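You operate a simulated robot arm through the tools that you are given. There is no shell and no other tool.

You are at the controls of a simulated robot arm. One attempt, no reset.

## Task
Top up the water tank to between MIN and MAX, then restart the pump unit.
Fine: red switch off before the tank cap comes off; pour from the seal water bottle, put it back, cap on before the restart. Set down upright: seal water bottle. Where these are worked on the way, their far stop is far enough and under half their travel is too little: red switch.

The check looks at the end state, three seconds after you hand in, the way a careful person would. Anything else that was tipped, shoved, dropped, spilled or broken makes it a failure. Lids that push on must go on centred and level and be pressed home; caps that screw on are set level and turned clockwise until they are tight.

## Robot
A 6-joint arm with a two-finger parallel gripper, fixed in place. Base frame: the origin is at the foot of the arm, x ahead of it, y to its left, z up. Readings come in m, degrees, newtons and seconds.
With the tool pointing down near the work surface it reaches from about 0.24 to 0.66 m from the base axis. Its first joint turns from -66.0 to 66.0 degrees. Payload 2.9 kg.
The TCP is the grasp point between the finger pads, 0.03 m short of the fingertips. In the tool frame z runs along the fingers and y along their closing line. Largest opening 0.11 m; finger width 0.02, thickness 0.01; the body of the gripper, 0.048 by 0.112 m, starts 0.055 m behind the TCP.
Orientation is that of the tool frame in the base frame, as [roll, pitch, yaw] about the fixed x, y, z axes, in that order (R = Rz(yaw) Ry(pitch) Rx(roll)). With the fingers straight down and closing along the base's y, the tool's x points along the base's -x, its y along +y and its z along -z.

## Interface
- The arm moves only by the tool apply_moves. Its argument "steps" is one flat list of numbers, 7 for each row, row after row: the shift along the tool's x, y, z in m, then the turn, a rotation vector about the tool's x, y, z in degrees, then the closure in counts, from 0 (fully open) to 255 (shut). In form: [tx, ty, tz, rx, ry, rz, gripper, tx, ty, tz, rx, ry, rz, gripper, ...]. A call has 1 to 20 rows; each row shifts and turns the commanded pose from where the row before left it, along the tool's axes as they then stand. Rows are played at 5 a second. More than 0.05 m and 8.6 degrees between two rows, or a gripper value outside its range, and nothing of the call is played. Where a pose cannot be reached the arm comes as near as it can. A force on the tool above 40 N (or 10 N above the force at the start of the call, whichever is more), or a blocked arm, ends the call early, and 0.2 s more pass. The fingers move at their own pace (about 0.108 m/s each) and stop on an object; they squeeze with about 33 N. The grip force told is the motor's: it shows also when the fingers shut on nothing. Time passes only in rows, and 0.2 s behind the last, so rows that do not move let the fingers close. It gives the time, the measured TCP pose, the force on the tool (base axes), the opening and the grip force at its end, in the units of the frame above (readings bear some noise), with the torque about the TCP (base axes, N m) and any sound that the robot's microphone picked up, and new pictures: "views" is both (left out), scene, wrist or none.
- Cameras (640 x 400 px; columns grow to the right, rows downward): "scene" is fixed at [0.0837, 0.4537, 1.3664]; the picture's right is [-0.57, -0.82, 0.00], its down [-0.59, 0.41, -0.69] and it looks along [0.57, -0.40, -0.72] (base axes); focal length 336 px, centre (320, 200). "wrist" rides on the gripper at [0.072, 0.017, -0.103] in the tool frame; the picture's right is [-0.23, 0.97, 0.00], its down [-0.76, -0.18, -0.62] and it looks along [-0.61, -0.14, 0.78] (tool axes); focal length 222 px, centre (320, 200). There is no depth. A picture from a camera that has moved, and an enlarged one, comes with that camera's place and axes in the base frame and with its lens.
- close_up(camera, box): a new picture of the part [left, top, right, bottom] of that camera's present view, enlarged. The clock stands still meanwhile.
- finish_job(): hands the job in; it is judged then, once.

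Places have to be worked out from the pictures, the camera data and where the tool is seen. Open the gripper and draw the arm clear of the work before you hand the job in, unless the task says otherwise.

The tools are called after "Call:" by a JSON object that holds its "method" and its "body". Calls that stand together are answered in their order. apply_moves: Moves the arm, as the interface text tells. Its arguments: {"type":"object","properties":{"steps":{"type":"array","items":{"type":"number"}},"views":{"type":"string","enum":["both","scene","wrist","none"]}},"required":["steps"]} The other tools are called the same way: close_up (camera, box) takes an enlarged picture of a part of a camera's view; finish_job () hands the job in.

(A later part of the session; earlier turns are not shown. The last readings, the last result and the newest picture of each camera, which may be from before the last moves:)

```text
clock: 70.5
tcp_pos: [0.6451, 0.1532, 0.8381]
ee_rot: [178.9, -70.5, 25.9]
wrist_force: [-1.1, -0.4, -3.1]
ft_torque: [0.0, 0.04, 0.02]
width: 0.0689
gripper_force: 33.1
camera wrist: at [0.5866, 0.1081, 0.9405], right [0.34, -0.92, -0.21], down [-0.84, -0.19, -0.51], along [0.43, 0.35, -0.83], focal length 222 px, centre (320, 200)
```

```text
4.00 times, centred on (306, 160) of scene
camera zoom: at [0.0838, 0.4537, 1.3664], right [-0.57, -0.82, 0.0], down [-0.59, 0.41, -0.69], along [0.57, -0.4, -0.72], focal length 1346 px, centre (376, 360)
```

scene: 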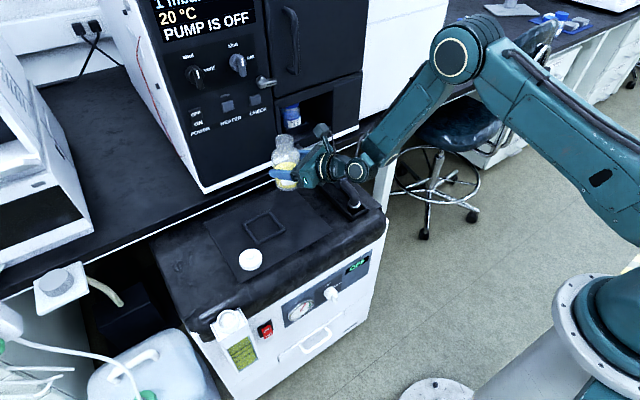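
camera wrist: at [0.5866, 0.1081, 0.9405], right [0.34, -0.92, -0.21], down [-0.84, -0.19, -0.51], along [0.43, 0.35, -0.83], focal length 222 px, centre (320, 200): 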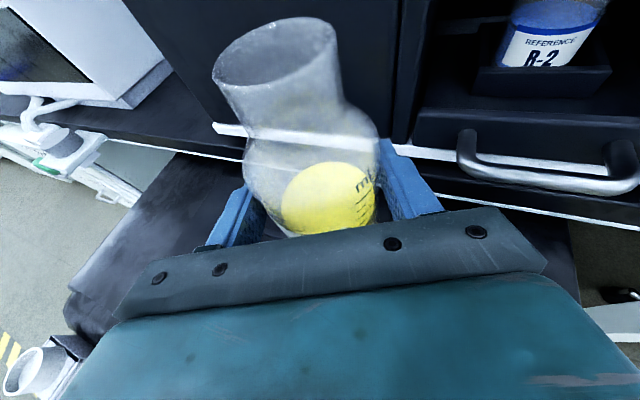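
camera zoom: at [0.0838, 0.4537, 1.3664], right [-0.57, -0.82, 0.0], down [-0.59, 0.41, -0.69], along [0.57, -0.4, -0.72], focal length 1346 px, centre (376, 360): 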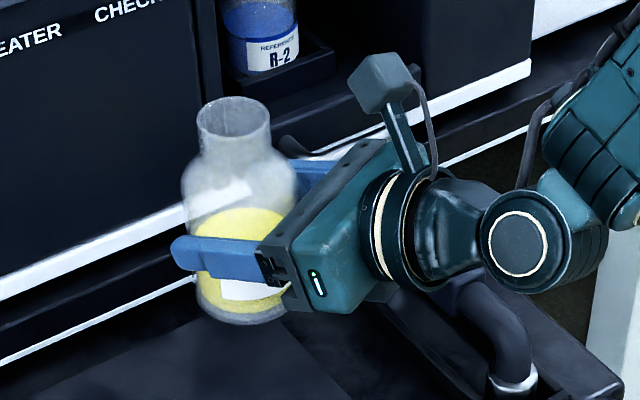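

Back over its spot to within 3 mm. I apply that small correction and lower to just above the mat.

Call:
{"method": "apply_moves", "body": {"steps": [0.0011, -0.0001, 0.0032, 0, 0, 0, 255, -0.0157, 0, 0.0055, 0, 0, 0, 255, -0.0157, 0, 0.0055, 0, 0, 0, 255, -0.0157, 0, 0.0055, 0, 0, 0, 255, -0.0142, 0, 0.005, 0, 0, 0, 255, 0, 0, 0, 0, 0, 0, 255], "views": "wrist"}}

Call:
{"method": "close_up", "body": {"camera": "scene", "box": [250, 120, 362, 220]}}

```text
clock: 72.0
tcp_pos: [0.6493, 0.1548, 0.7737]
ee_rot: [179.0, -70.7, 25.9]
wrist_force: [0.5, -0.1, -2.9]
ft_torque: [0.0, -0.01, -0.03]
width: 0.0689
gripper_force: 33.1
camera wrist: at [0.5896, 0.1099, 0.877], right [0.34, -0.92, -0.21], down [-0.84, -0.2, -0.51], along [0.43, 0.35, -0.83], focal length 222 px, centre (320, 200)
```

wrist: 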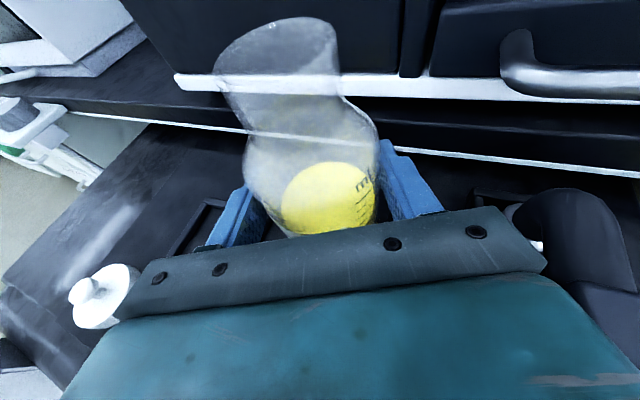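

```text
4.00 times, centred on (306, 170) of scene
camera zoom: at [0.0838, 0.4537, 1.3664], right [-0.57, -0.82, 0.0], down [-0.59, 0.41, -0.69], along [0.57, -0.4, -0.72], focal length 1346 px, centre (376, 320)
```

zoom: 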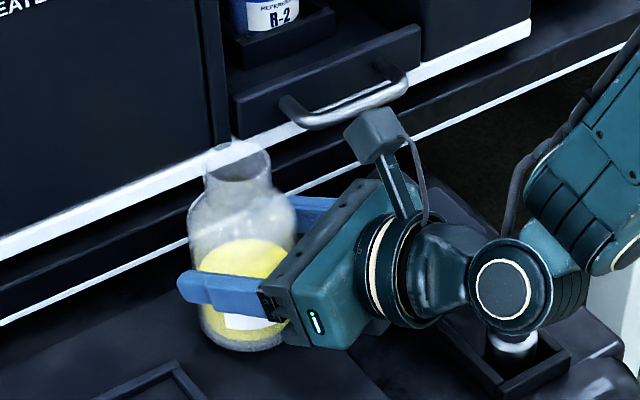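

The bottle is about 5 mm above the mat and still fully hanging. I lower in millimetre steps until the mat takes its weight.

Call:
{"method": "apply_moves", "body": {"steps": [-0.0019, 0, 0.0007, 0, 0, 0, 255, -0.0014, 0, 0.0005, 0, 0, 0, 255, -0.0009, 0, 0.0003, 0, 0, 0, 255, 0, 0, 0, 0, 0, 0, 255], "views": "none"}}

```text
clock: 73.0
tcp_pos: [0.6486, 0.157, 0.7706]
ee_rot: [179.0, -70.6, 25.9]
wrist_force: [0.0, 0.0, -3.5]
ft_torque: [0.0, 0.02, 0.0]
width: 0.0688
gripper_force: 33.4
```

Still hanging (−3.5 N), so I keep lowering.

Call:
{"method": "apply_moves", "body": {"steps": [-0.0009, 0, 0.0003, 0, 0, 0, 255, -0.0009, 0, 0.0003, 0, 0, 0, 255, 0, 0, 0, 0, 0, 0, 255], "views": "none"}}

```text
clock: 73.8
tcp_pos: [0.6478, 0.1553, 0.7678]
ee_rot: [179.1, -70.8, 25.8]
wrist_force: [-1.0, -0.2, 3.6]
ft_torque: [-0.07, 0.28, 0.01]
width: 0.0689
gripper_force: 32.9
```

The mat now carries the bottle (+3.6 N). I open the fingers fully and check it stands upright.

Call:
{"method": "apply_moves", "body": {"steps": [0, 0, 0, 0, 0, 0, 85, 0, 0, 0, 0, 0, 0, 60, 0, 0, 0, 0, 0, 0, 0, 0, 0, 0, 0, 0, 0, 0, 0, 0, 0, 0, 0, 0, 0], "views": "wrist"}}

Call:
{"method": "close_up", "body": {"camera": "scene", "box": [250, 120, 362, 220]}}

```text
clock: 75.0
tcp_pos: [0.6486, 0.1565, 0.7676]
ee_rot: [179.0, -70.5, 25.8]
wrist_force: [0.6, 0.9, -0.4]
ft_torque: [-0.01, 0.02, -0.02]
width: 0.11
gripper_force: 0.0
camera wrist: at [0.5897, 0.1107, 0.8702], right [0.34, -0.92, -0.21], down [-0.84, -0.2, -0.51], along [0.43, 0.35, -0.83], focal length 222 px, centre (320, 200)
```

wrist: 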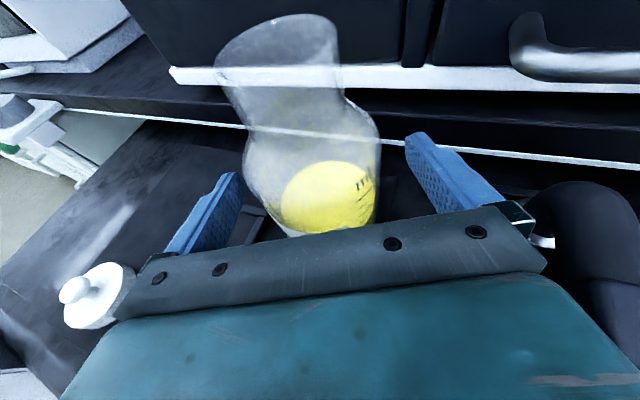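

```text
4.00 times, centred on (306, 170) of scene
camera zoom: at [0.0837, 0.4537, 1.3664], right [-0.57, -0.82, 0.0], down [-0.59, 0.41, -0.69], along [0.57, -0.4, -0.72], focal length 1346 px, centre (376, 320)
```

zoom: 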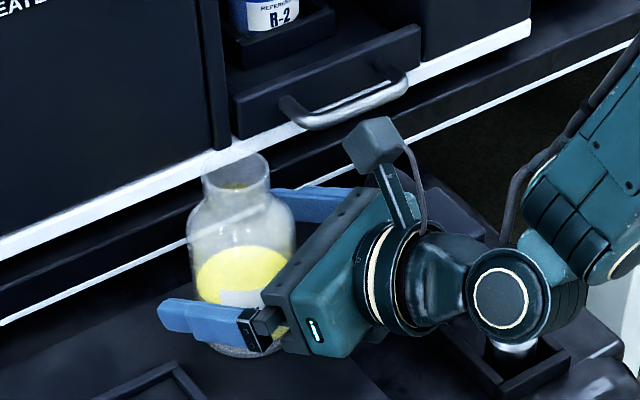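

The bottle stands upright and free. I retreat vertically the way I came.

Call:
{"method": "apply_moves", "body": {"steps": [0.0141, 0, -0.005, 0, 0, 0, 0, 0.0236, 0, -0.0084, 0, 0, 0, 0, 0.0283, 0, -0.01, 0, 0, 0, 0, 0.0283, 0, -0.01, 0, 0, 0, 0, 0.0283, 0, -0.01, 0, 0, 0, 0, 0, 0, 0, 0, 0, 0, 0]}}

Call:
{"method": "close_up", "body": {"camera": "scene", "box": [220, 130, 348, 260]}}

```text
clock: 76.3
tcp_pos: [0.6489, 0.1535, 0.8965]
ee_rot: [179.0, -70.5, 25.8]
wrist_force: [-0.5, 0.0, 0.0]
ft_torque: [-0.04, -0.01, 0.0]
width: 0.11
gripper_force: 0.0
camera wrist: at [0.5892, 0.1086, 0.9994], right [0.34, -0.92, -0.21], down [-0.84, -0.2, -0.51], along [0.43, 0.35, -0.83], focal length 222 px, centre (320, 200)
```

scene: 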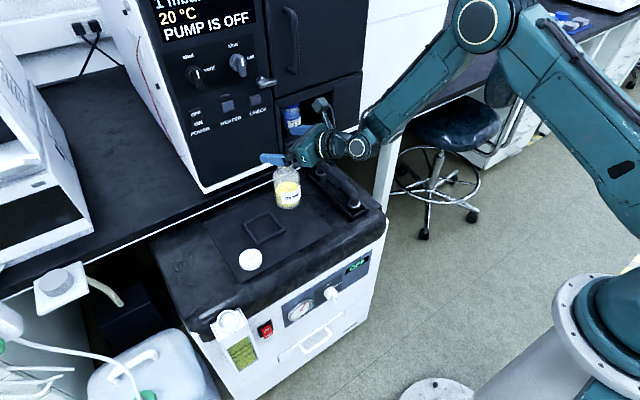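
wrist: 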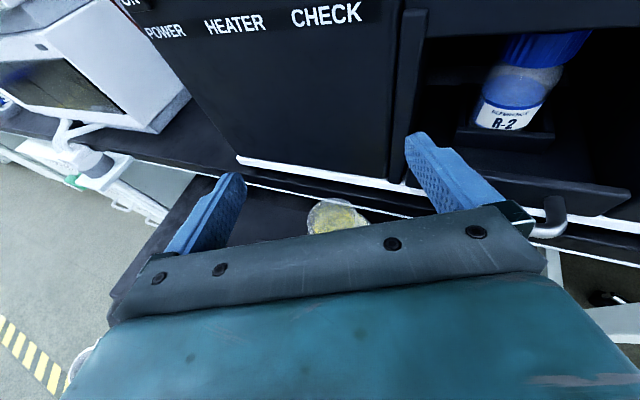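

```text
3.08 times, centred on (284, 195) of scene
camera zoom: at [0.0837, 0.4537, 1.3664], right [-0.57, -0.82, 0.0], down [-0.59, 0.41, -0.69], along [0.57, -0.4, -0.72], focal length 1035 px, centre (431, 215)
```

zoom: 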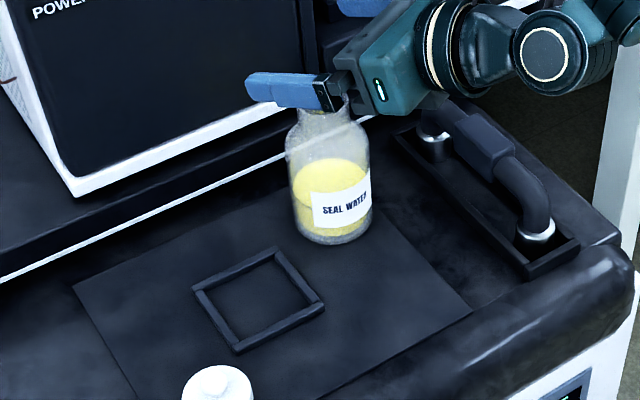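

The bottle is back on its original spot, upright. I raise, pitch the tool back to vertical in stages and move over towards the cap.

Call:
{"method": "apply_moves", "body": {"steps": [0.0283, 0, -0.01, 0, 0, 0, 0, 0, 0, 0, 0, -7.83, 0, 0, 0, 0, 0, 0, -7.83, 0, 0, 0, 0, 0, 0, -7.83, 0, 0, 0, 0, 0, 0, -7.83, 0, 0, -0.0078, -0.0414, -0.0064, 0, 0, 0, 0, -0.0078, -0.0414, -0.0064, 0, 0, 0, 0, -0.0078, -0.0414, -0.0064, 0, 0, 0, 0, 0, 0, 0, 0, -7.83, 0, 0, 0, 0, 0, 0, -7.83, 0, 0, 0, 0, 0, 0, -7.83, 0, 0, 0, 0, 0, 0, -7.83, 0, 0, 0, 0, 0, 0, -7.83, 0, 0, 0, 0, 0, 0, 0, 0, 0]}}

```text
clock: 79.3
tcp_pos: [0.5813, 0.1822, 0.9193]
ee_rot: [179.8, 0.0, 24.9]
wrist_force: [-0.1, 0.8, -0.4]
ft_torque: [0.04, 0.02, 0.01]
width: 0.1099
gripper_force: 0.0
out of reach, approached as far as the arm can: row 7, 8, 9, 10
camera wrist: at [0.6556, 0.1976, 1.0228], right [0.2, -0.98, 0.01], down [-0.77, -0.16, 0.62], along [-0.61, -0.13, -0.78], focal length 222 px, centre (320, 200)
```

scene: 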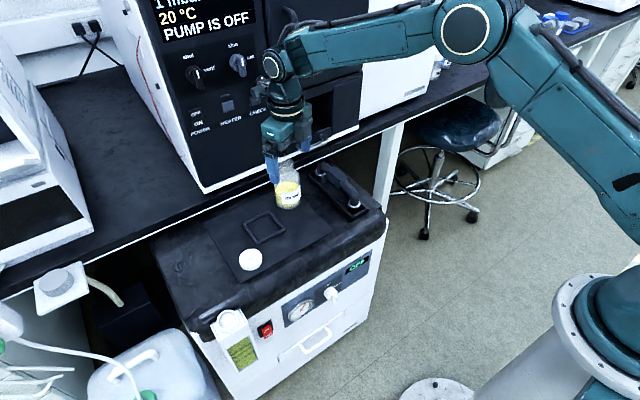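
wrist: 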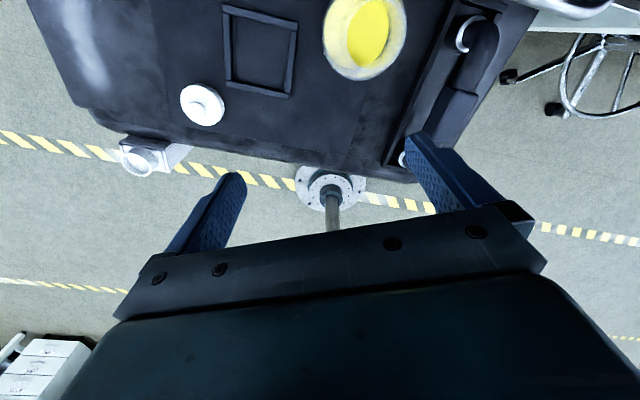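

The tool is vertical again. I move above the cap at about (0.535, 0.334) and check alignment.

Call:
{"method": "apply_moves", "body": {"steps": [0.0043, -0.0315, 0.01, 0, 0, 0, 0, 0.0043, -0.0315, 0.02, 0, 0, 0, 0, 0.0043, -0.0315, 0.025, 0, 0, 0, 0, 0.0043, -0.0315, 0.025, 0, 0, 0, 0, 0.0043, -0.0315, 0.025, 0, 0, 0, 0, 0, 0, 0.015, 0, 0, 0, 0, 0, 0, 0, 0, 0, 0, 0]}}

Call:
{"method": "close_up", "body": {"camera": "wrist", "box": [200, 60, 440, 220]}}

Call:
{"method": "close_up", "body": {"camera": "scene", "box": [210, 220, 290, 270]}}

```text
clock: 81.0
tcp_pos: [0.6153, 0.2873, 0.8176]
ee_rot: [179.3, 0.1, 25.0]
wrist_force: [-0.8, 0.7, -0.4]
ft_torque: [-0.01, 0.0, 0.01]
width: 0.11
gripper_force: 0.2
out of reach, approached as far as the arm can: row 1, 2, 3, 4, 5
camera wrist: at [0.6886, 0.3029, 0.9202], right [0.2, -0.98, 0.01], down [-0.77, -0.15, 0.62], along [-0.61, -0.14, -0.78], focal length 222 px, centre (320, 200)
```

scene: 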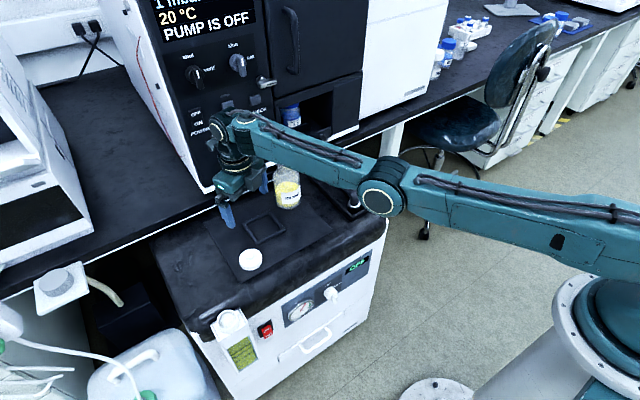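
wrist: 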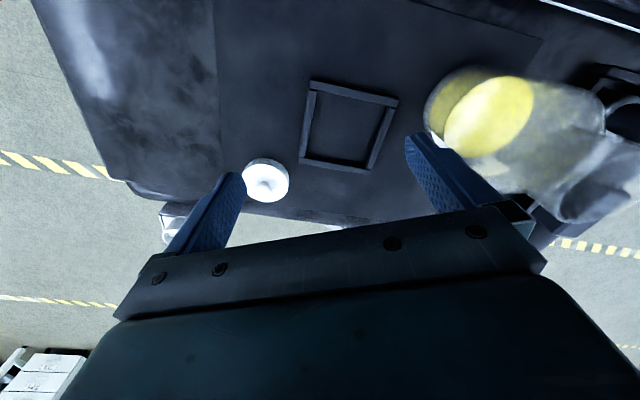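

```text
2.50 times, centred on (320, 140) of wrist
camera zoom: at [0.6886, 0.3029, 0.9202], right [0.2, -0.98, 0.01], down [-0.77, -0.15, 0.62], along [-0.61, -0.14, -0.78], focal length 555 px, centre (320, 350)
```

zoom: 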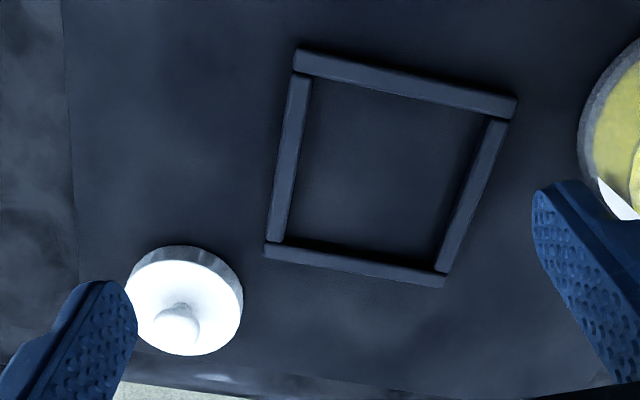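

```text
8.00 times, centred on (250, 245) of scene
camera zoom: at [0.0837, 0.4537, 1.3664], right [-0.57, -0.82, 0.0], down [-0.59, 0.41, -0.69], along [0.57, -0.4, -0.72], focal length 2692 px, centre (880, -160)
```

zoom: 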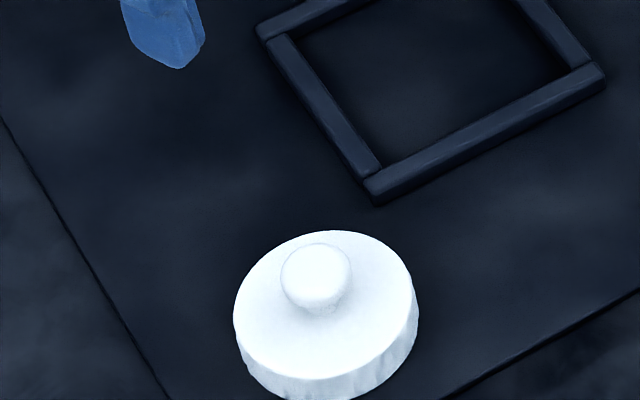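

The wrist's turning range ended here (tool yaw near the arm azimuth), so the arm slid sideways, but nothing was touched. I rise and turn the tool back counter-clockwise to a comfortable yaw of about 143°.

Call:
{"method": "apply_moves", "body": {"steps": [0, 0, -0.04, 0, 0, 0, 0, 0, 0, 0, 0, 0, -8.4, 0, 0, 0, 0, 0, 0, -8.4, 0, 0, 0, 0, 0, 0, -8.4, 0, 0, 0, 0, 0, 0, -8.4, 0, 0, 0, 0, 0, 0, -8.4, 0, 0, 0, 0, 0, 0, -8.4, 0, 0, 0, 0, 0, 0, -8.4, 0, 0, 0, 0, 0, 0, -8.4, 0, 0, 0, 0, 0, 0, -8.4, 0, 0, 0, 0, 0, 0, -8.4, 0, 0, 0, 0, 0, 0, -8.4, 0, 0, 0, 0, 0, 0, -8.4, 0, 0, 0, 0, 0, 0, -8.4, 0, 0, 0, 0, 0, 0, -8.4, 0, 0, 0, 0, 0, 0, 0, 0]}}

```text
clock: 84.3
tcp_pos: [0.6171, 0.288, 0.86]
ee_rot: [-179.9, 0.3, 142.6]
wrist_force: [-0.6, -0.7, 0.4]
ft_torque: [0.05, -0.01, -0.01]
width: 0.11
gripper_force: 0.2
camera wrist: at [0.571, 0.3458, 0.9623], right [0.77, 0.64, 0.0], down [0.5, -0.6, 0.63], along [0.4, -0.48, -0.78], focal length 222 px, centre (320, 200)
```

scene: 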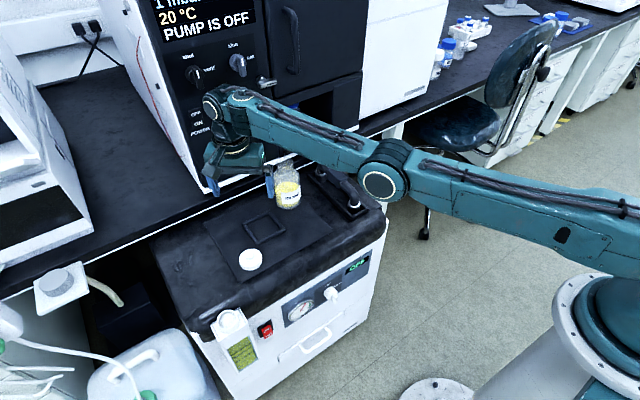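
wrist: 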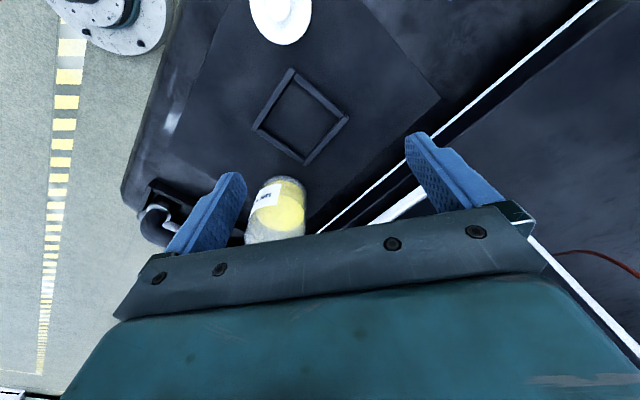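

Now I move above the cap.

Call:
{"method": "apply_moves", "body": {"steps": [0.0312, -0.0045, 0.01, 0, 0, 0, 0, 0.0312, -0.0045, 0.02, 0, 0, 0, 0, 0.0312, -0.0045, 0.03, 0, 0, 0, 0, 0, 0, 0, 0, 0, 0, 0]}}

Call:
{"method": "close_up", "body": {"camera": "wrist", "box": [200, 60, 440, 220]}}

Call:
{"method": "close_up", "body": {"camera": "scene", "box": [210, 220, 290, 270]}}

```text
clock: 85.3
tcp_pos: [0.5711, 0.3538, 0.8298]
ee_rot: [-178.6, 0.9, 142.5]
wrist_force: [-1.2, 0.8, -1.0]
ft_torque: [0.02, 0.01, 0.0]
width: 0.1101
gripper_force: 0.1
out of reach, approached as far as the arm can: row 1, 2, 3
camera wrist: at [0.5242, 0.4145, 0.9319], right [0.77, 0.63, -0.02], down [0.5, -0.59, 0.64], along [0.39, -0.5, -0.77], focal length 222 px, centre (320, 200)
```

scene: 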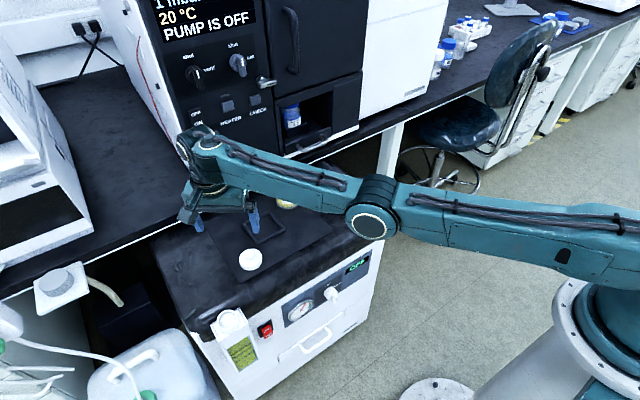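
wrist: 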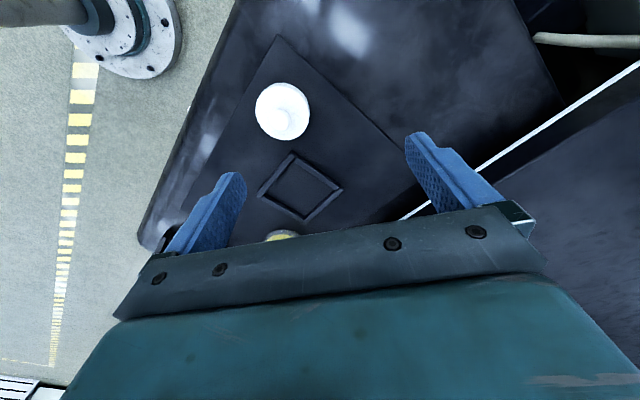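

```text
2.50 times, centred on (320, 140) of wrist
camera zoom: at [0.5242, 0.4145, 0.9319], right [0.77, 0.63, -0.02], down [0.5, -0.59, 0.64], along [0.39, -0.5, -0.77], focal length 555 px, centre (320, 350)
```

zoom: 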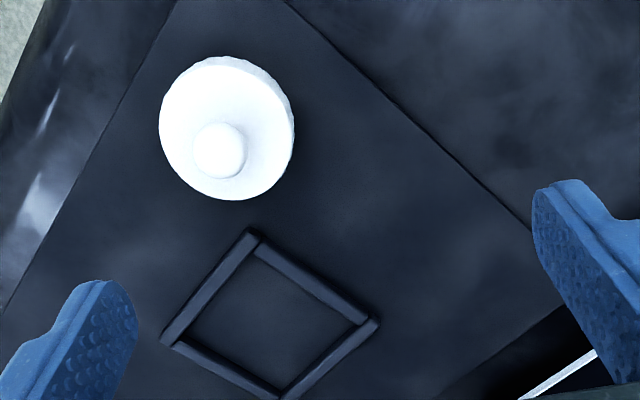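

```text
8.00 times, centred on (250, 245) of scene
camera zoom: at [0.0837, 0.4537, 1.3664], right [-0.57, -0.82, 0.0], down [-0.59, 0.41, -0.69], along [0.57, -0.4, -0.72], focal length 2692 px, centre (880, -160)
```

zoom: 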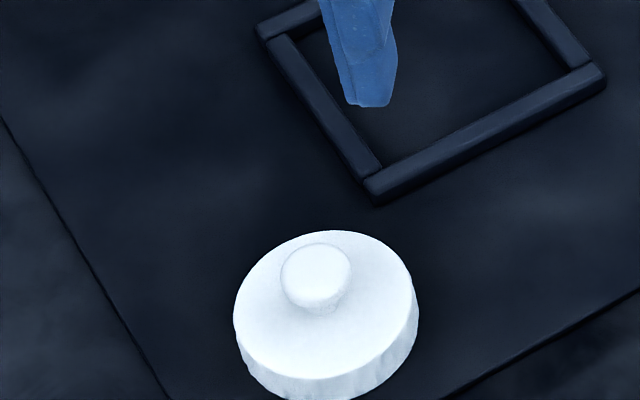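

That was just the outer reach limit (radius 0.67). I move inward to the cap's position, where the arm has margin.

Call:
{"method": "apply_moves", "body": {"steps": [0.0086, -0.0189, 0.01, 0, 0, 0, 0, 0.0086, -0.0189, 0.02, 0, 0, 0, 0, 0, 0, 0, 0, 0, 0, 0]}}

Call:
{"method": "close_up", "body": {"camera": "wrist", "box": [200, 60, 440, 220]}}

```text
clock: 86.2
tcp_pos: [0.533, 0.3344, 0.8011]
ee_rot: [179.8, 0.4, 142.5]
wrist_force: [-0.1, -0.1, 0.2]
ft_torque: [0.04, 0.01, -0.02]
width: 0.1103
gripper_force: 0.1
out of reach, approached as far as the arm can: row 1
camera wrist: at [0.4865, 0.3919, 0.9041], right [0.77, 0.63, 0.0], down [0.49, -0.6, 0.63], along [0.4, -0.48, -0.78], focal length 222 px, centre (320, 200)
```

scene: 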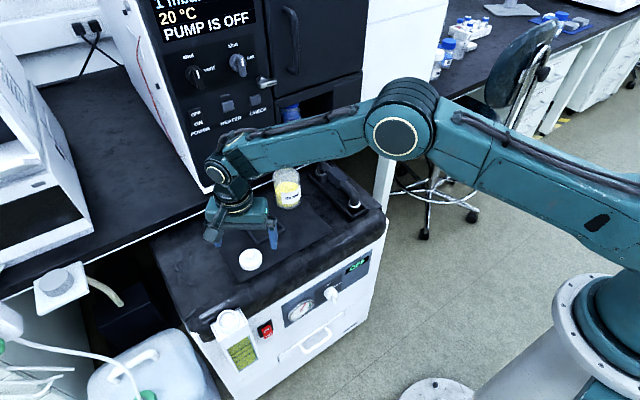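
wrist: 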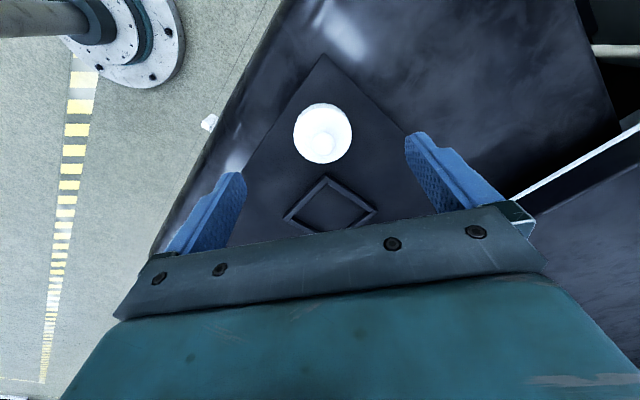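

```text
2.50 times, centred on (320, 140) of wrist
camera zoom: at [0.4865, 0.3919, 0.9041], right [0.77, 0.63, 0.0], down [0.49, -0.6, 0.63], along [0.4, -0.48, -0.78], focal length 555 px, centre (320, 350)
```

zoom: 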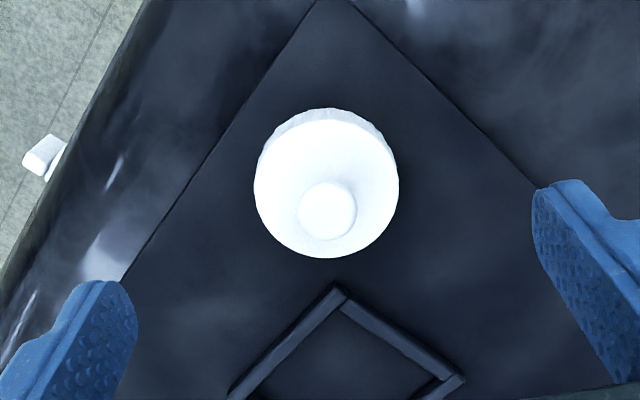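

The cap is within 3 mm of the gripper centre. I correct, descend to rim height and grip it.

Call:
{"method": "apply_moves", "body": {"steps": [-0.0026, 0.0016, 0.025, 0, 0, 0, 0, 0, 0, 0.025, 0, 0, 0, 0, 0, 0, 0.0135, 0, 0, 0, 0, 0, 0, 0, 0, 0, 0, 110, 0, 0, 0, 0, 0, 0, 255, 0, 0, 0, 0, 0, 0, 255, 0, 0, 0, 0, 0, 0, 255], "views": "wrist"}}

Call:
{"method": "close_up", "body": {"camera": "scene", "box": [210, 220, 290, 270]}}

```text
clock: 87.8
tcp_pos: [0.5343, 0.3332, 0.734]
ee_rot: [-179.9, 0.3, 142.4]
wrist_force: [0.0, 0.4, -1.3]
ft_torque: [0.0, 0.0, -0.04]
width: 0.0493
gripper_force: 32.9
camera wrist: at [0.4875, 0.3913, 0.8385], right [0.77, 0.63, 0.0], down [0.49, -0.6, 0.63], along [0.4, -0.49, -0.78], focal length 222 px, centre (320, 200)
```

wrist: 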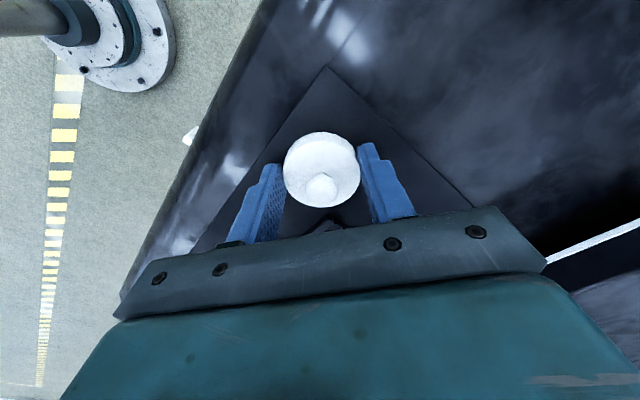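

```text
8.00 times, centred on (250, 245) of scene
camera zoom: at [0.0837, 0.4537, 1.3664], right [-0.57, -0.82, 0.0], down [-0.59, 0.41, -0.69], along [0.57, -0.4, -0.72], focal length 2692 px, centre (880, -160)
```

zoom: 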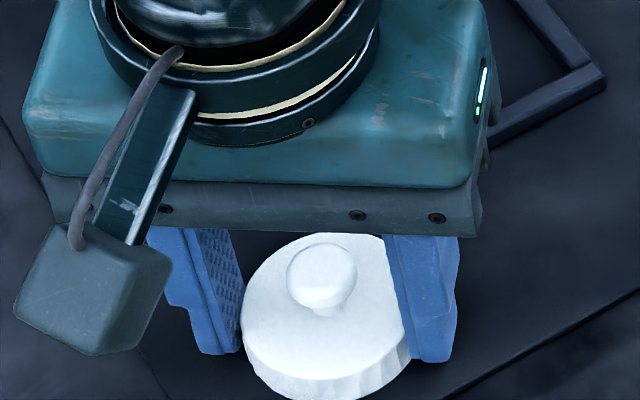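

Gripped, but the tips are right at the rim's bottom. I regrip 4 mm higher so the fingers won't foul the tank top when seating it.

Call:
{"method": "apply_moves", "body": {"steps": [0, 0, 0, 0, 0, 0, 110, 0, 0, 0, 0, 0, 0, 110, 0, 0, -0.0045, 0, 0, 0, 110, 0, 0, 0, 0, 0, 0, 255, 0, 0, 0, 0, 0, 0, 255, 0, 0, 0, 0, 0, 0, 255], "views": "none"}}

Call:
{"method": "close_up", "body": {"camera": "scene", "box": [210, 220, 290, 270]}}

```text
clock: 89.2
tcp_pos: [0.5345, 0.3334, 0.7402]
ee_rot: [-179.9, 0.3, 142.5]
wrist_force: [0.0, 0.5, 0.5]
ft_torque: [-0.02, 0.01, 0.02]
width: 0.0497
gripper_force: 33.0
```

```text
8.00 times, centred on (250, 245) of scene
camera zoom: at [0.0837, 0.4537, 1.3664], right [-0.57, -0.82, 0.0], down [-0.59, 0.41, -0.69], along [0.57, -0.4, -0.72], focal length 2692 px, centre (880, -160)
```

zoom: 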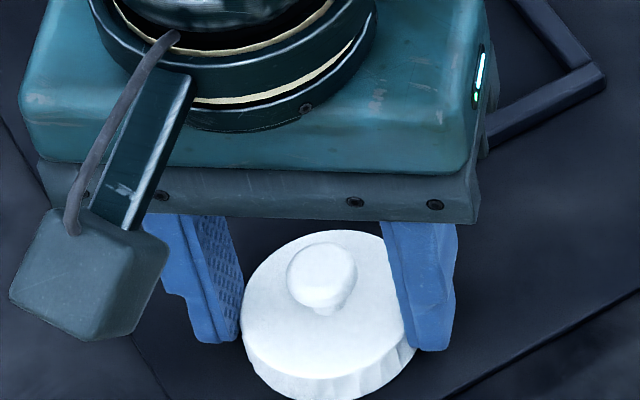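

Good grip height. I lift and carry the cap over to the tank.

Call:
{"method": "apply_moves", "body": {"steps": [0, 0, -0.02, 0, 0, 0, 255, 0, 0, -0.04, 0, 0, 0, 255, 0.0363, 0.0051, 0, 0, 0, 0, 255, 0.0363, 0.0051, 0, 0, 0, 0, 255, 0.0363, 0.0051, 0, 0, 0, 0, 255, 0.0362, 0.0051, 0, 0, 0, 0, 255, 0, 0, 0, 0, 0, 0, 255, 0, 0, 0, 0, 0, 0, 255]}}

Call:
{"method": "close_up", "body": {"camera": "wrist", "box": [200, 60, 440, 220]}}

Call:
{"method": "close_up", "body": {"camera": "scene", "box": [190, 285, 270, 335]}}

```text
clock: 91.0
tcp_pos: [0.4314, 0.4398, 0.8009]
ee_rot: [-180.0, 0.4, 142.6]
wrist_force: [0.0, -0.7, 1.0]
ft_torque: [0.0, 0.02, 0.0]
width: 0.0493
gripper_force: 32.7
camera wrist: at [0.3838, 0.497, 0.9028], right [0.77, 0.63, 0.0], down [0.49, -0.6, 0.63], along [0.4, -0.49, -0.78], focal length 222 px, centre (320, 200)
```

scene: 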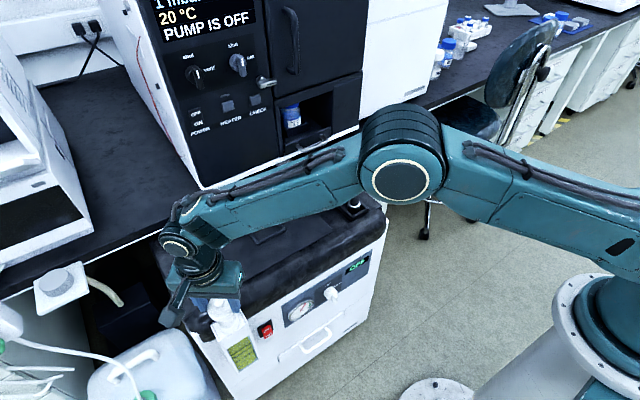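
wrist: 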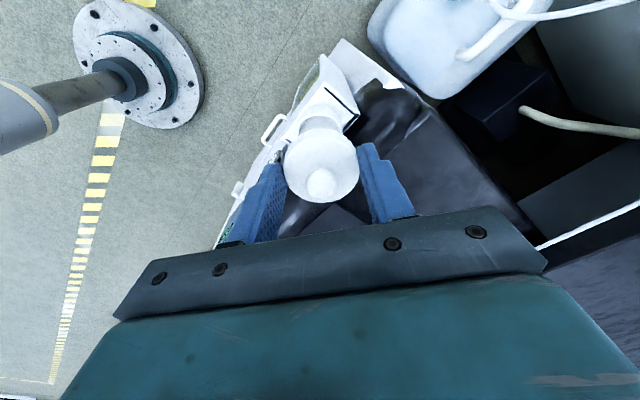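

```text
2.50 times, centred on (320, 140) of wrist
camera zoom: at [0.3838, 0.497, 0.9028], right [0.77, 0.63, 0.0], down [0.49, -0.6, 0.63], along [0.4, -0.49, -0.78], focal length 555 px, centre (320, 350)
```

zoom: 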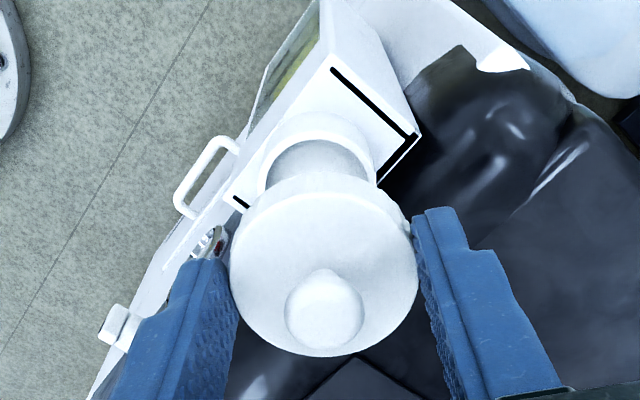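

```text
8.00 times, centred on (230, 310) of scene
camera zoom: at [0.0837, 0.4537, 1.3664], right [-0.57, -0.82, 0.0], down [-0.59, 0.41, -0.69], along [0.57, -0.4, -0.72], focal length 2692 px, centre (1040, -680)
```

zoom: 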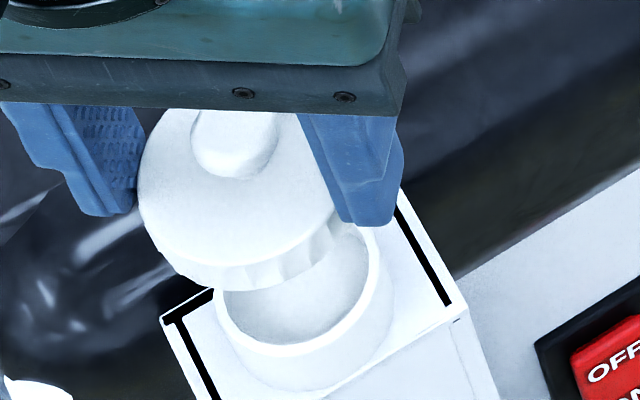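

The cap is near the collar axis. I apply a small correction and lower until the rim is a few millimetres above the collar, to compare their edges directly.

Call:
{"method": "apply_moves", "body": {"steps": [-0.002, -0.001, 0.02, 0, 0, 0, 255, 0, 0, 0.015, 0, 0, 0, 255, 0, 0, 0.005, 0, 0, 0, 255, 0, 0, 0, 0, 0, 0, 255], "views": "none"}}

Call:
{"method": "close_up", "body": {"camera": "wrist", "box": [240, 90, 400, 220]}}

Call:
{"method": "close_up", "body": {"camera": "scene", "box": [200, 295, 256, 335]}}

```text
clock: 92.0
tcp_pos: [0.4326, 0.4347, 0.759]
ee_rot: [-179.8, 0.3, 142.5]
wrist_force: [0.7, 0.3, 0.2]
ft_torque: [-0.02, -0.04, 0.0]
width: 0.0495
gripper_force: 32.8
```

```text
3.08 times, centred on (320, 155) of wrist
camera zoom: at [0.3865, 0.4925, 0.8623], right [0.77, 0.63, 0.0], down [0.49, -0.6, 0.63], along [0.4, -0.49, -0.78], focal length 684 px, centre (320, 338)
```

zoom: 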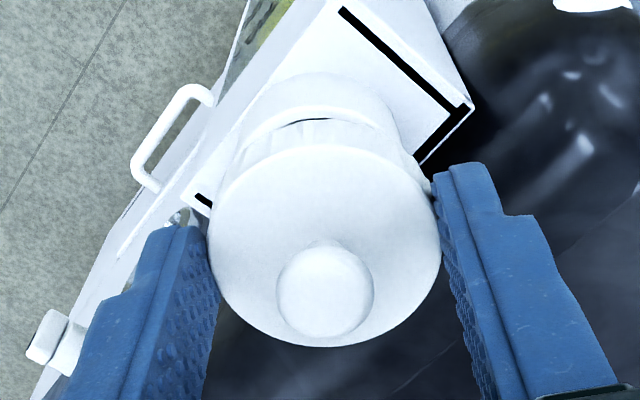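

```text
10.00 times, centred on (228, 315) of scene
camera zoom: at [0.0837, 0.4537, 1.3664], right [-0.57, -0.82, 0.0], down [-0.59, 0.41, -0.69], along [0.57, -0.4, -0.72], focal length 3365 px, centre (1240, -950)
```

zoom: 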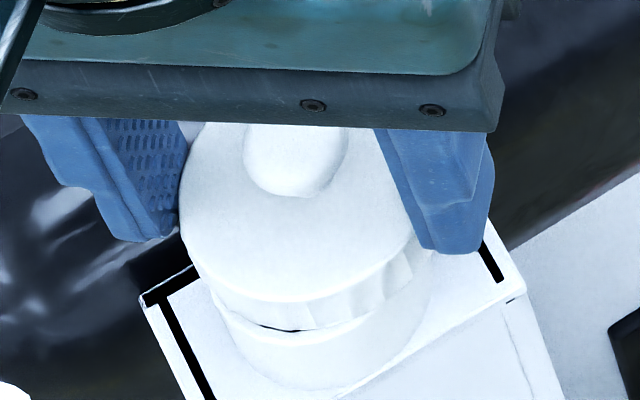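

I zoom closer to compare the cap rim with the collar edge.

Call:
{"method": "close_up", "body": {"camera": "scene", "box": [214, 314, 246, 336]}}

Call:
{"method": "close_up", "body": {"camera": "wrist", "box": [280, 100, 360, 150]}}

```text
16.00 times, centred on (230, 325) of scene
camera zoom: at [0.0837, 0.4537, 1.3664], right [-0.57, -0.82, 0.0], down [-0.59, 0.41, -0.69], along [0.57, -0.4, -0.72], focal length 5384 px, centre (1760, -1800)
```

zoom: 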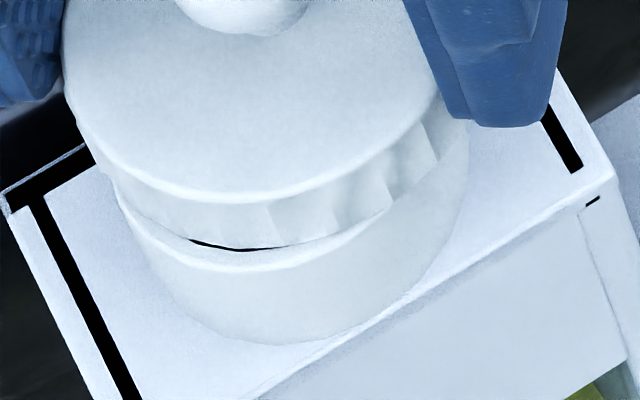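

```text
8.00 times, centred on (320, 125) of wrist
camera zoom: at [0.3865, 0.4925, 0.8623], right [0.77, 0.63, 0.0], down [0.49, -0.6, 0.63], along [0.4, -0.49, -0.78], focal length 1777 px, centre (320, 800)
```

zoom: 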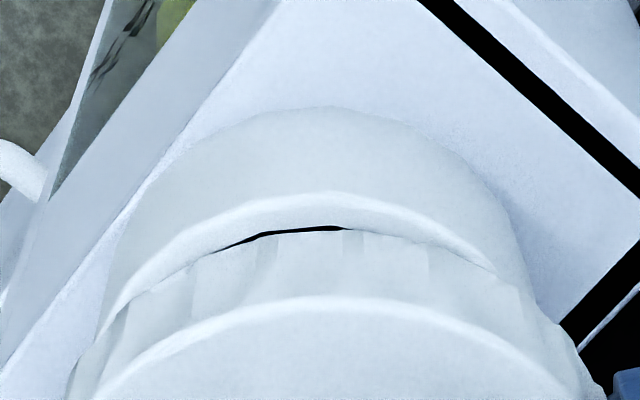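

Both views show a sliver of the collar's inside on the side facing each camera, so the cap sits slightly too far in +x/−y. I shift about 4 mm back and look again.

Call:
{"method": "apply_moves", "body": {"steps": [0.0038, 0.0009, 0, 0, 0, 0, 255, 0, 0, 0, 0, 0, 0, 255, 0, 0, 0, 0, 0, 0, 255], "views": "none"}}

Call:
{"method": "close_up", "body": {"camera": "scene", "box": [214, 314, 246, 336]}}

Call:
{"method": "close_up", "body": {"camera": "wrist", "box": [270, 100, 370, 165]}}

```text
clock: 92.8
tcp_pos: [0.4309, 0.4378, 0.7604]
ee_rot: [-179.9, 0.3, 142.6]
wrist_force: [0.9, -1.1, -0.2]
ft_torque: [-0.02, -0.02, -0.03]
width: 0.0492
gripper_force: 33.0
```

```text
16.00 times, centred on (230, 325) of scene
camera zoom: at [0.0837, 0.4537, 1.3664], right [-0.57, -0.82, 0.0], down [-0.59, 0.41, -0.69], along [0.57, -0.4, -0.72], focal length 5384 px, centre (1760, -1800)
```

zoom: 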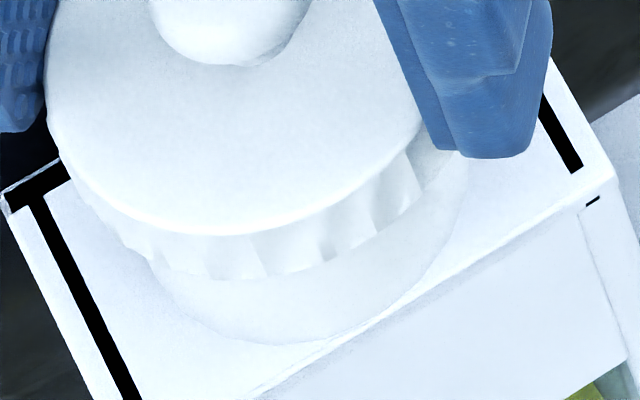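

```text
6.15 times, centred on (320, 132) of wrist
camera zoom: at [0.3839, 0.4958, 0.8624], right [0.77, 0.63, 0.0], down [0.49, -0.6, 0.63], along [0.4, -0.49, -0.78], focal length 1367 px, centre (320, 615)
```

zoom: 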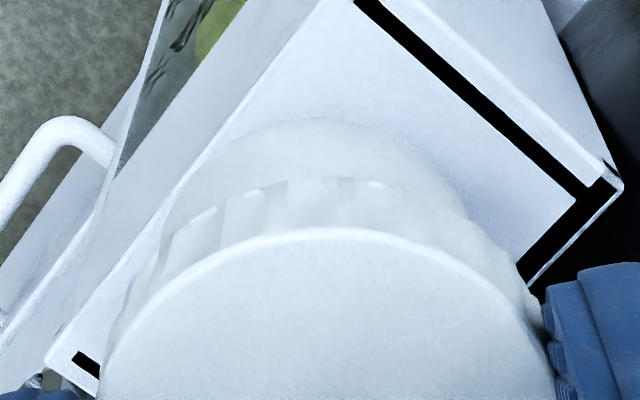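

Much better: the cap now covers the collar in both views. By edge comparison it's still about 3 mm too far from the cameras, so I nudge it and lower 4 mm.

Call:
{"method": "apply_moves", "body": {"steps": [0.0029, 0.0002, 0, 0, 0, 0, 255, 0, 0, 0.004, 0, 0, 0, 255, 0, 0, 0, 0, 0, 0, 255], "views": "none"}}

Call:
{"method": "close_up", "body": {"camera": "scene", "box": [214, 310, 246, 332]}}

Call:
{"method": "close_up", "body": {"camera": "wrist", "box": [270, 100, 370, 165]}}

```text
clock: 93.5
tcp_pos: [0.4295, 0.4412, 0.7547]
ee_rot: [-179.9, 0.4, 142.5]
wrist_force: [-0.3, 0.4, -0.9]
ft_torque: [-0.02, -0.01, -0.01]
width: 0.0493
gripper_force: 33.4
```

```text
16.00 times, centred on (230, 321) of scene
camera zoom: at [0.0837, 0.4537, 1.3664], right [-0.57, -0.82, 0.0], down [-0.59, 0.41, -0.69], along [0.57, -0.4, -0.72], focal length 5384 px, centre (1760, -1736)
```

zoom: 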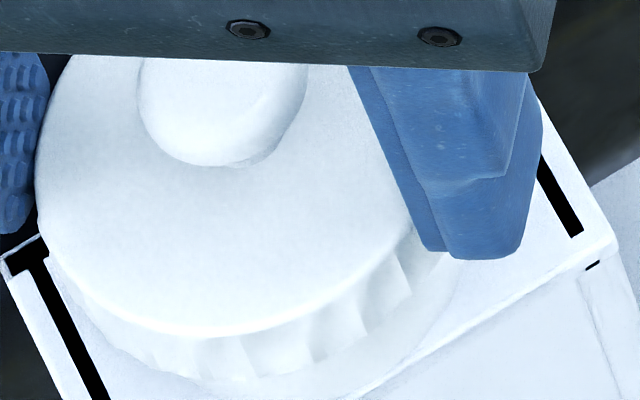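

```text
6.15 times, centred on (320, 132) of wrist
camera zoom: at [0.3822, 0.4985, 0.8587], right [0.77, 0.63, 0.0], down [0.49, -0.6, 0.63], along [0.4, -0.49, -0.78], focal length 1367 px, centre (320, 615)
```

zoom: 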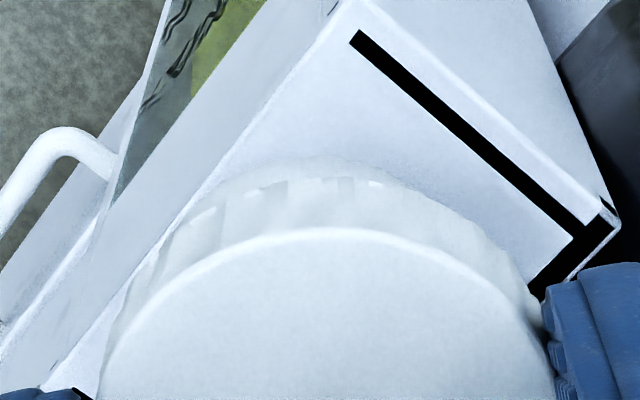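

Alignment now agrees in both views to about 1–2 mm. I make a last 1 mm sideways tweak and lower gently, watching for contact.

Call:
{"method": "apply_moves", "body": {"steps": [0.0001, -0.0012, 0.0015, 0, 0, 0, 255, 0, 0, 0.0015, 0, 0, 0, 255, 0, 0, 0.0015, 0, 0, 0, 255, 0, 0, 0, 0, 0, 0, 255], "views": "none"}}

Call:
{"method": "close_up", "body": {"camera": "scene", "box": [214, 312, 246, 334]}}

Call:
{"method": "close_up", "body": {"camera": "wrist", "box": [270, 100, 370, 165]}}

```text
clock: 94.5
tcp_pos: [0.4275, 0.4384, 0.7498]
ee_rot: [-180.0, 0.3, 142.5]
wrist_force: [0.1, 0.4, 0.1]
ft_torque: [0.02, 0.0, 0.02]
width: 0.0493
gripper_force: 32.9
```

```text
16.00 times, centred on (230, 323) of scene
camera zoom: at [0.0837, 0.4537, 1.3664], right [-0.57, -0.82, 0.0], down [-0.59, 0.41, -0.69], along [0.57, -0.4, -0.72], focal length 5384 px, centre (1760, -1768)
```

zoom: 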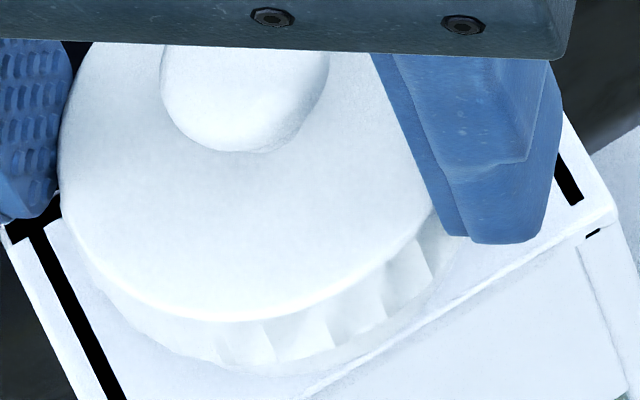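

```text
6.15 times, centred on (320, 132) of wrist
camera zoom: at [0.3812, 0.4972, 0.854], right [0.77, 0.63, 0.0], down [0.49, -0.6, 0.63], along [0.4, -0.49, -0.78], focal length 1367 px, centre (320, 615)
```

zoom: 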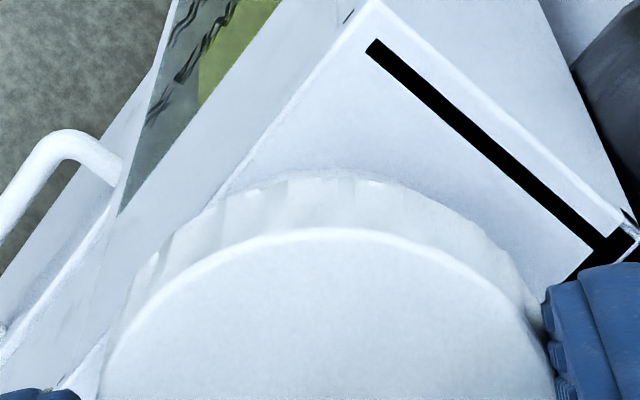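

Comparing pixel positions with the originally seated cap, it's now directly above its seat within about 1 mm and about 4 mm high. I continue straight down gently.

Call:
{"method": "apply_moves", "body": {"steps": [0, 0, 0.0015, 0, 0, 0, 255, 0, 0, 0.0015, 0, 0, 0, 255, 0, 0, 0.001, 0, 0, 0, 255, 0, 0, 0, 0, 0, 0, 255], "views": "none"}}

Call:
{"method": "close_up", "body": {"camera": "scene", "box": [214, 312, 246, 334]}}

```text
clock: 95.5
tcp_pos: [0.4279, 0.4407, 0.7485]
ee_rot: [180.0, 0.3, 142.5]
wrist_force: [-3.4, -1.3, 8.5]
ft_torque: [-0.05, 0.07, -0.03]
width: 0.0494
gripper_force: 32.8
```

```text
16.00 times, centred on (230, 323) of scene
camera zoom: at [0.0836, 0.4536, 1.3664], right [-0.57, -0.82, 0.0], down [-0.59, 0.41, -0.69], along [0.57, -0.4, -0.72], focal length 5384 px, centre (1760, -1768)
```

zoom: 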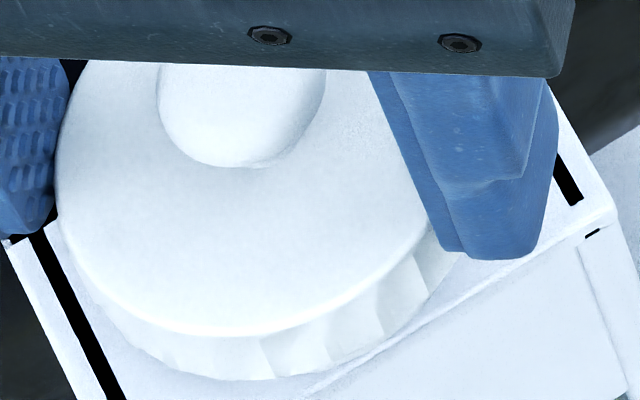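

Contact: 8.5 N, with the cap at the same pixel height as when it was originally seated. I press down in 1 mm steps to snap it home.

Call:
{"method": "apply_moves", "body": {"steps": [0, 0, 0.001, 0, 0, 0, 255, 0, 0, 0.001, 0, 0, 0, 255, 0, 0, 0.001, 0, 0, 0, 255, 0, 0, 0, 0, 0, 0, 255], "views": "none"}}

Call:
{"method": "close_up", "body": {"camera": "scene", "box": [214, 312, 246, 334]}}

```text
clock: 96.5
tcp_pos: [0.4278, 0.4401, 0.7474]
ee_rot: [179.7, 0.4, 142.5]
wrist_force: [-5.0, -3.6, 32.6]
ft_torque: [-0.27, 0.07, -0.04]
width: 0.0495
gripper_force: 33.0
```

```text
16.00 times, centred on (230, 323) of scene
camera zoom: at [0.0832, 0.4532, 1.3666], right [-0.57, -0.82, 0.0], down [-0.59, 0.41, -0.69], along [0.57, -0.4, -0.72], focal length 5384 px, centre (1760, -1768)
```

zoom: 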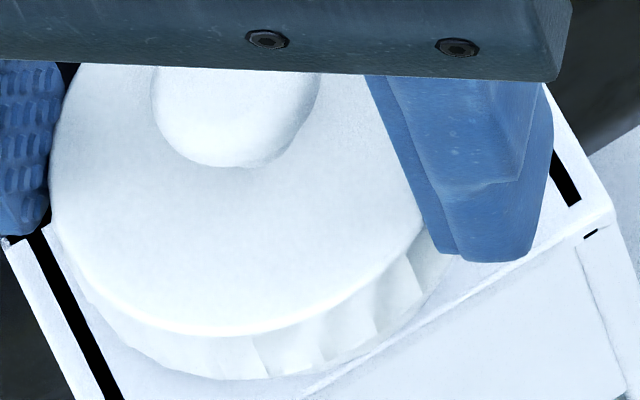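

Force is up to 33 N with no snap yet. I ease off by opening the fingers and inspect how the cap sits before pressing from above.

Call:
{"method": "apply_moves", "body": {"steps": [0, 0, -0.002, 0, 0, 0, 255, 0, 0, 0, 0, 0, 0, 110, 0, 0, 0, 0, 0, 0, 60, 0, 0, 0, 0, 0, 0, 0, 0, 0, -0.02, 0, 0, 0, 0, 0, 0, -0.03, 0, 0, 0, 0, 0, 0, -0.03, 0, 0, 0, 0, 0, 0, 0, 0, 0, 0, 0], "views": "none"}}

Call:
{"method": "close_up", "body": {"camera": "scene", "box": [208, 302, 248, 338]}}

Call:
{"method": "close_up", "body": {"camera": "wrist", "box": [270, 80, 370, 165]}}

```text
clock: 98.3
tcp_pos: [0.4253, 0.4384, 0.8283]
ee_rot: [-179.8, 0.3, 142.5]
wrist_force: [-0.6, 0.4, -0.4]
ft_torque: [0.02, 0.05, -0.02]
width: 0.11
gripper_force: 0.0
heard: snap
```

```text
11.11 times, centred on (228, 320) of scene
camera zoom: at [0.0837, 0.4537, 1.3664], right [-0.57, -0.82, 0.0], down [-0.59, 0.41, -0.69], along [0.57, -0.4, -0.72], focal length 3739 px, centre (1342, -1133)
```

zoom: 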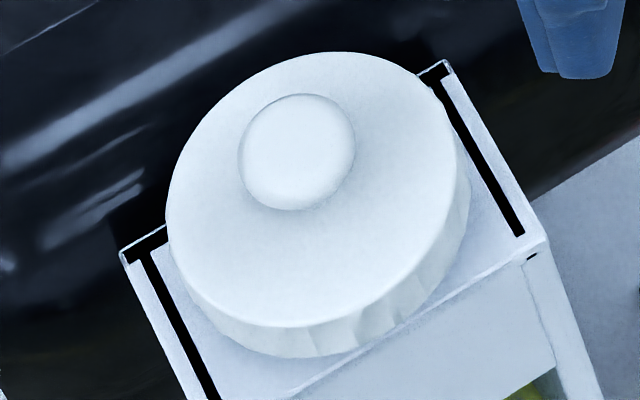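

```text
4.71 times, centred on (320, 122) of wrist
camera zoom: at [0.3789, 0.4971, 0.9312], right [0.77, 0.63, 0.0], down [0.49, -0.6, 0.63], along [0.4, -0.49, -0.78], focal length 1045 px, centre (320, 565)
```

zoom: 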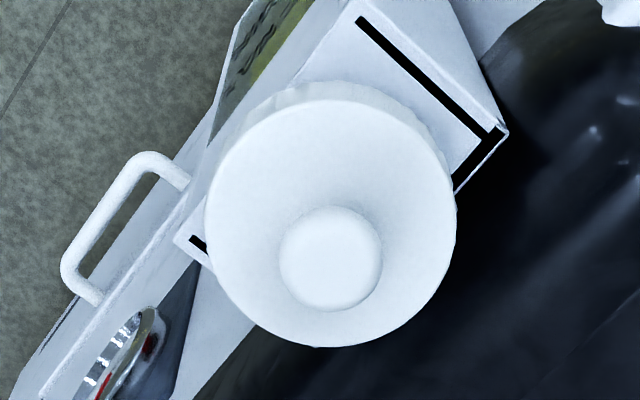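

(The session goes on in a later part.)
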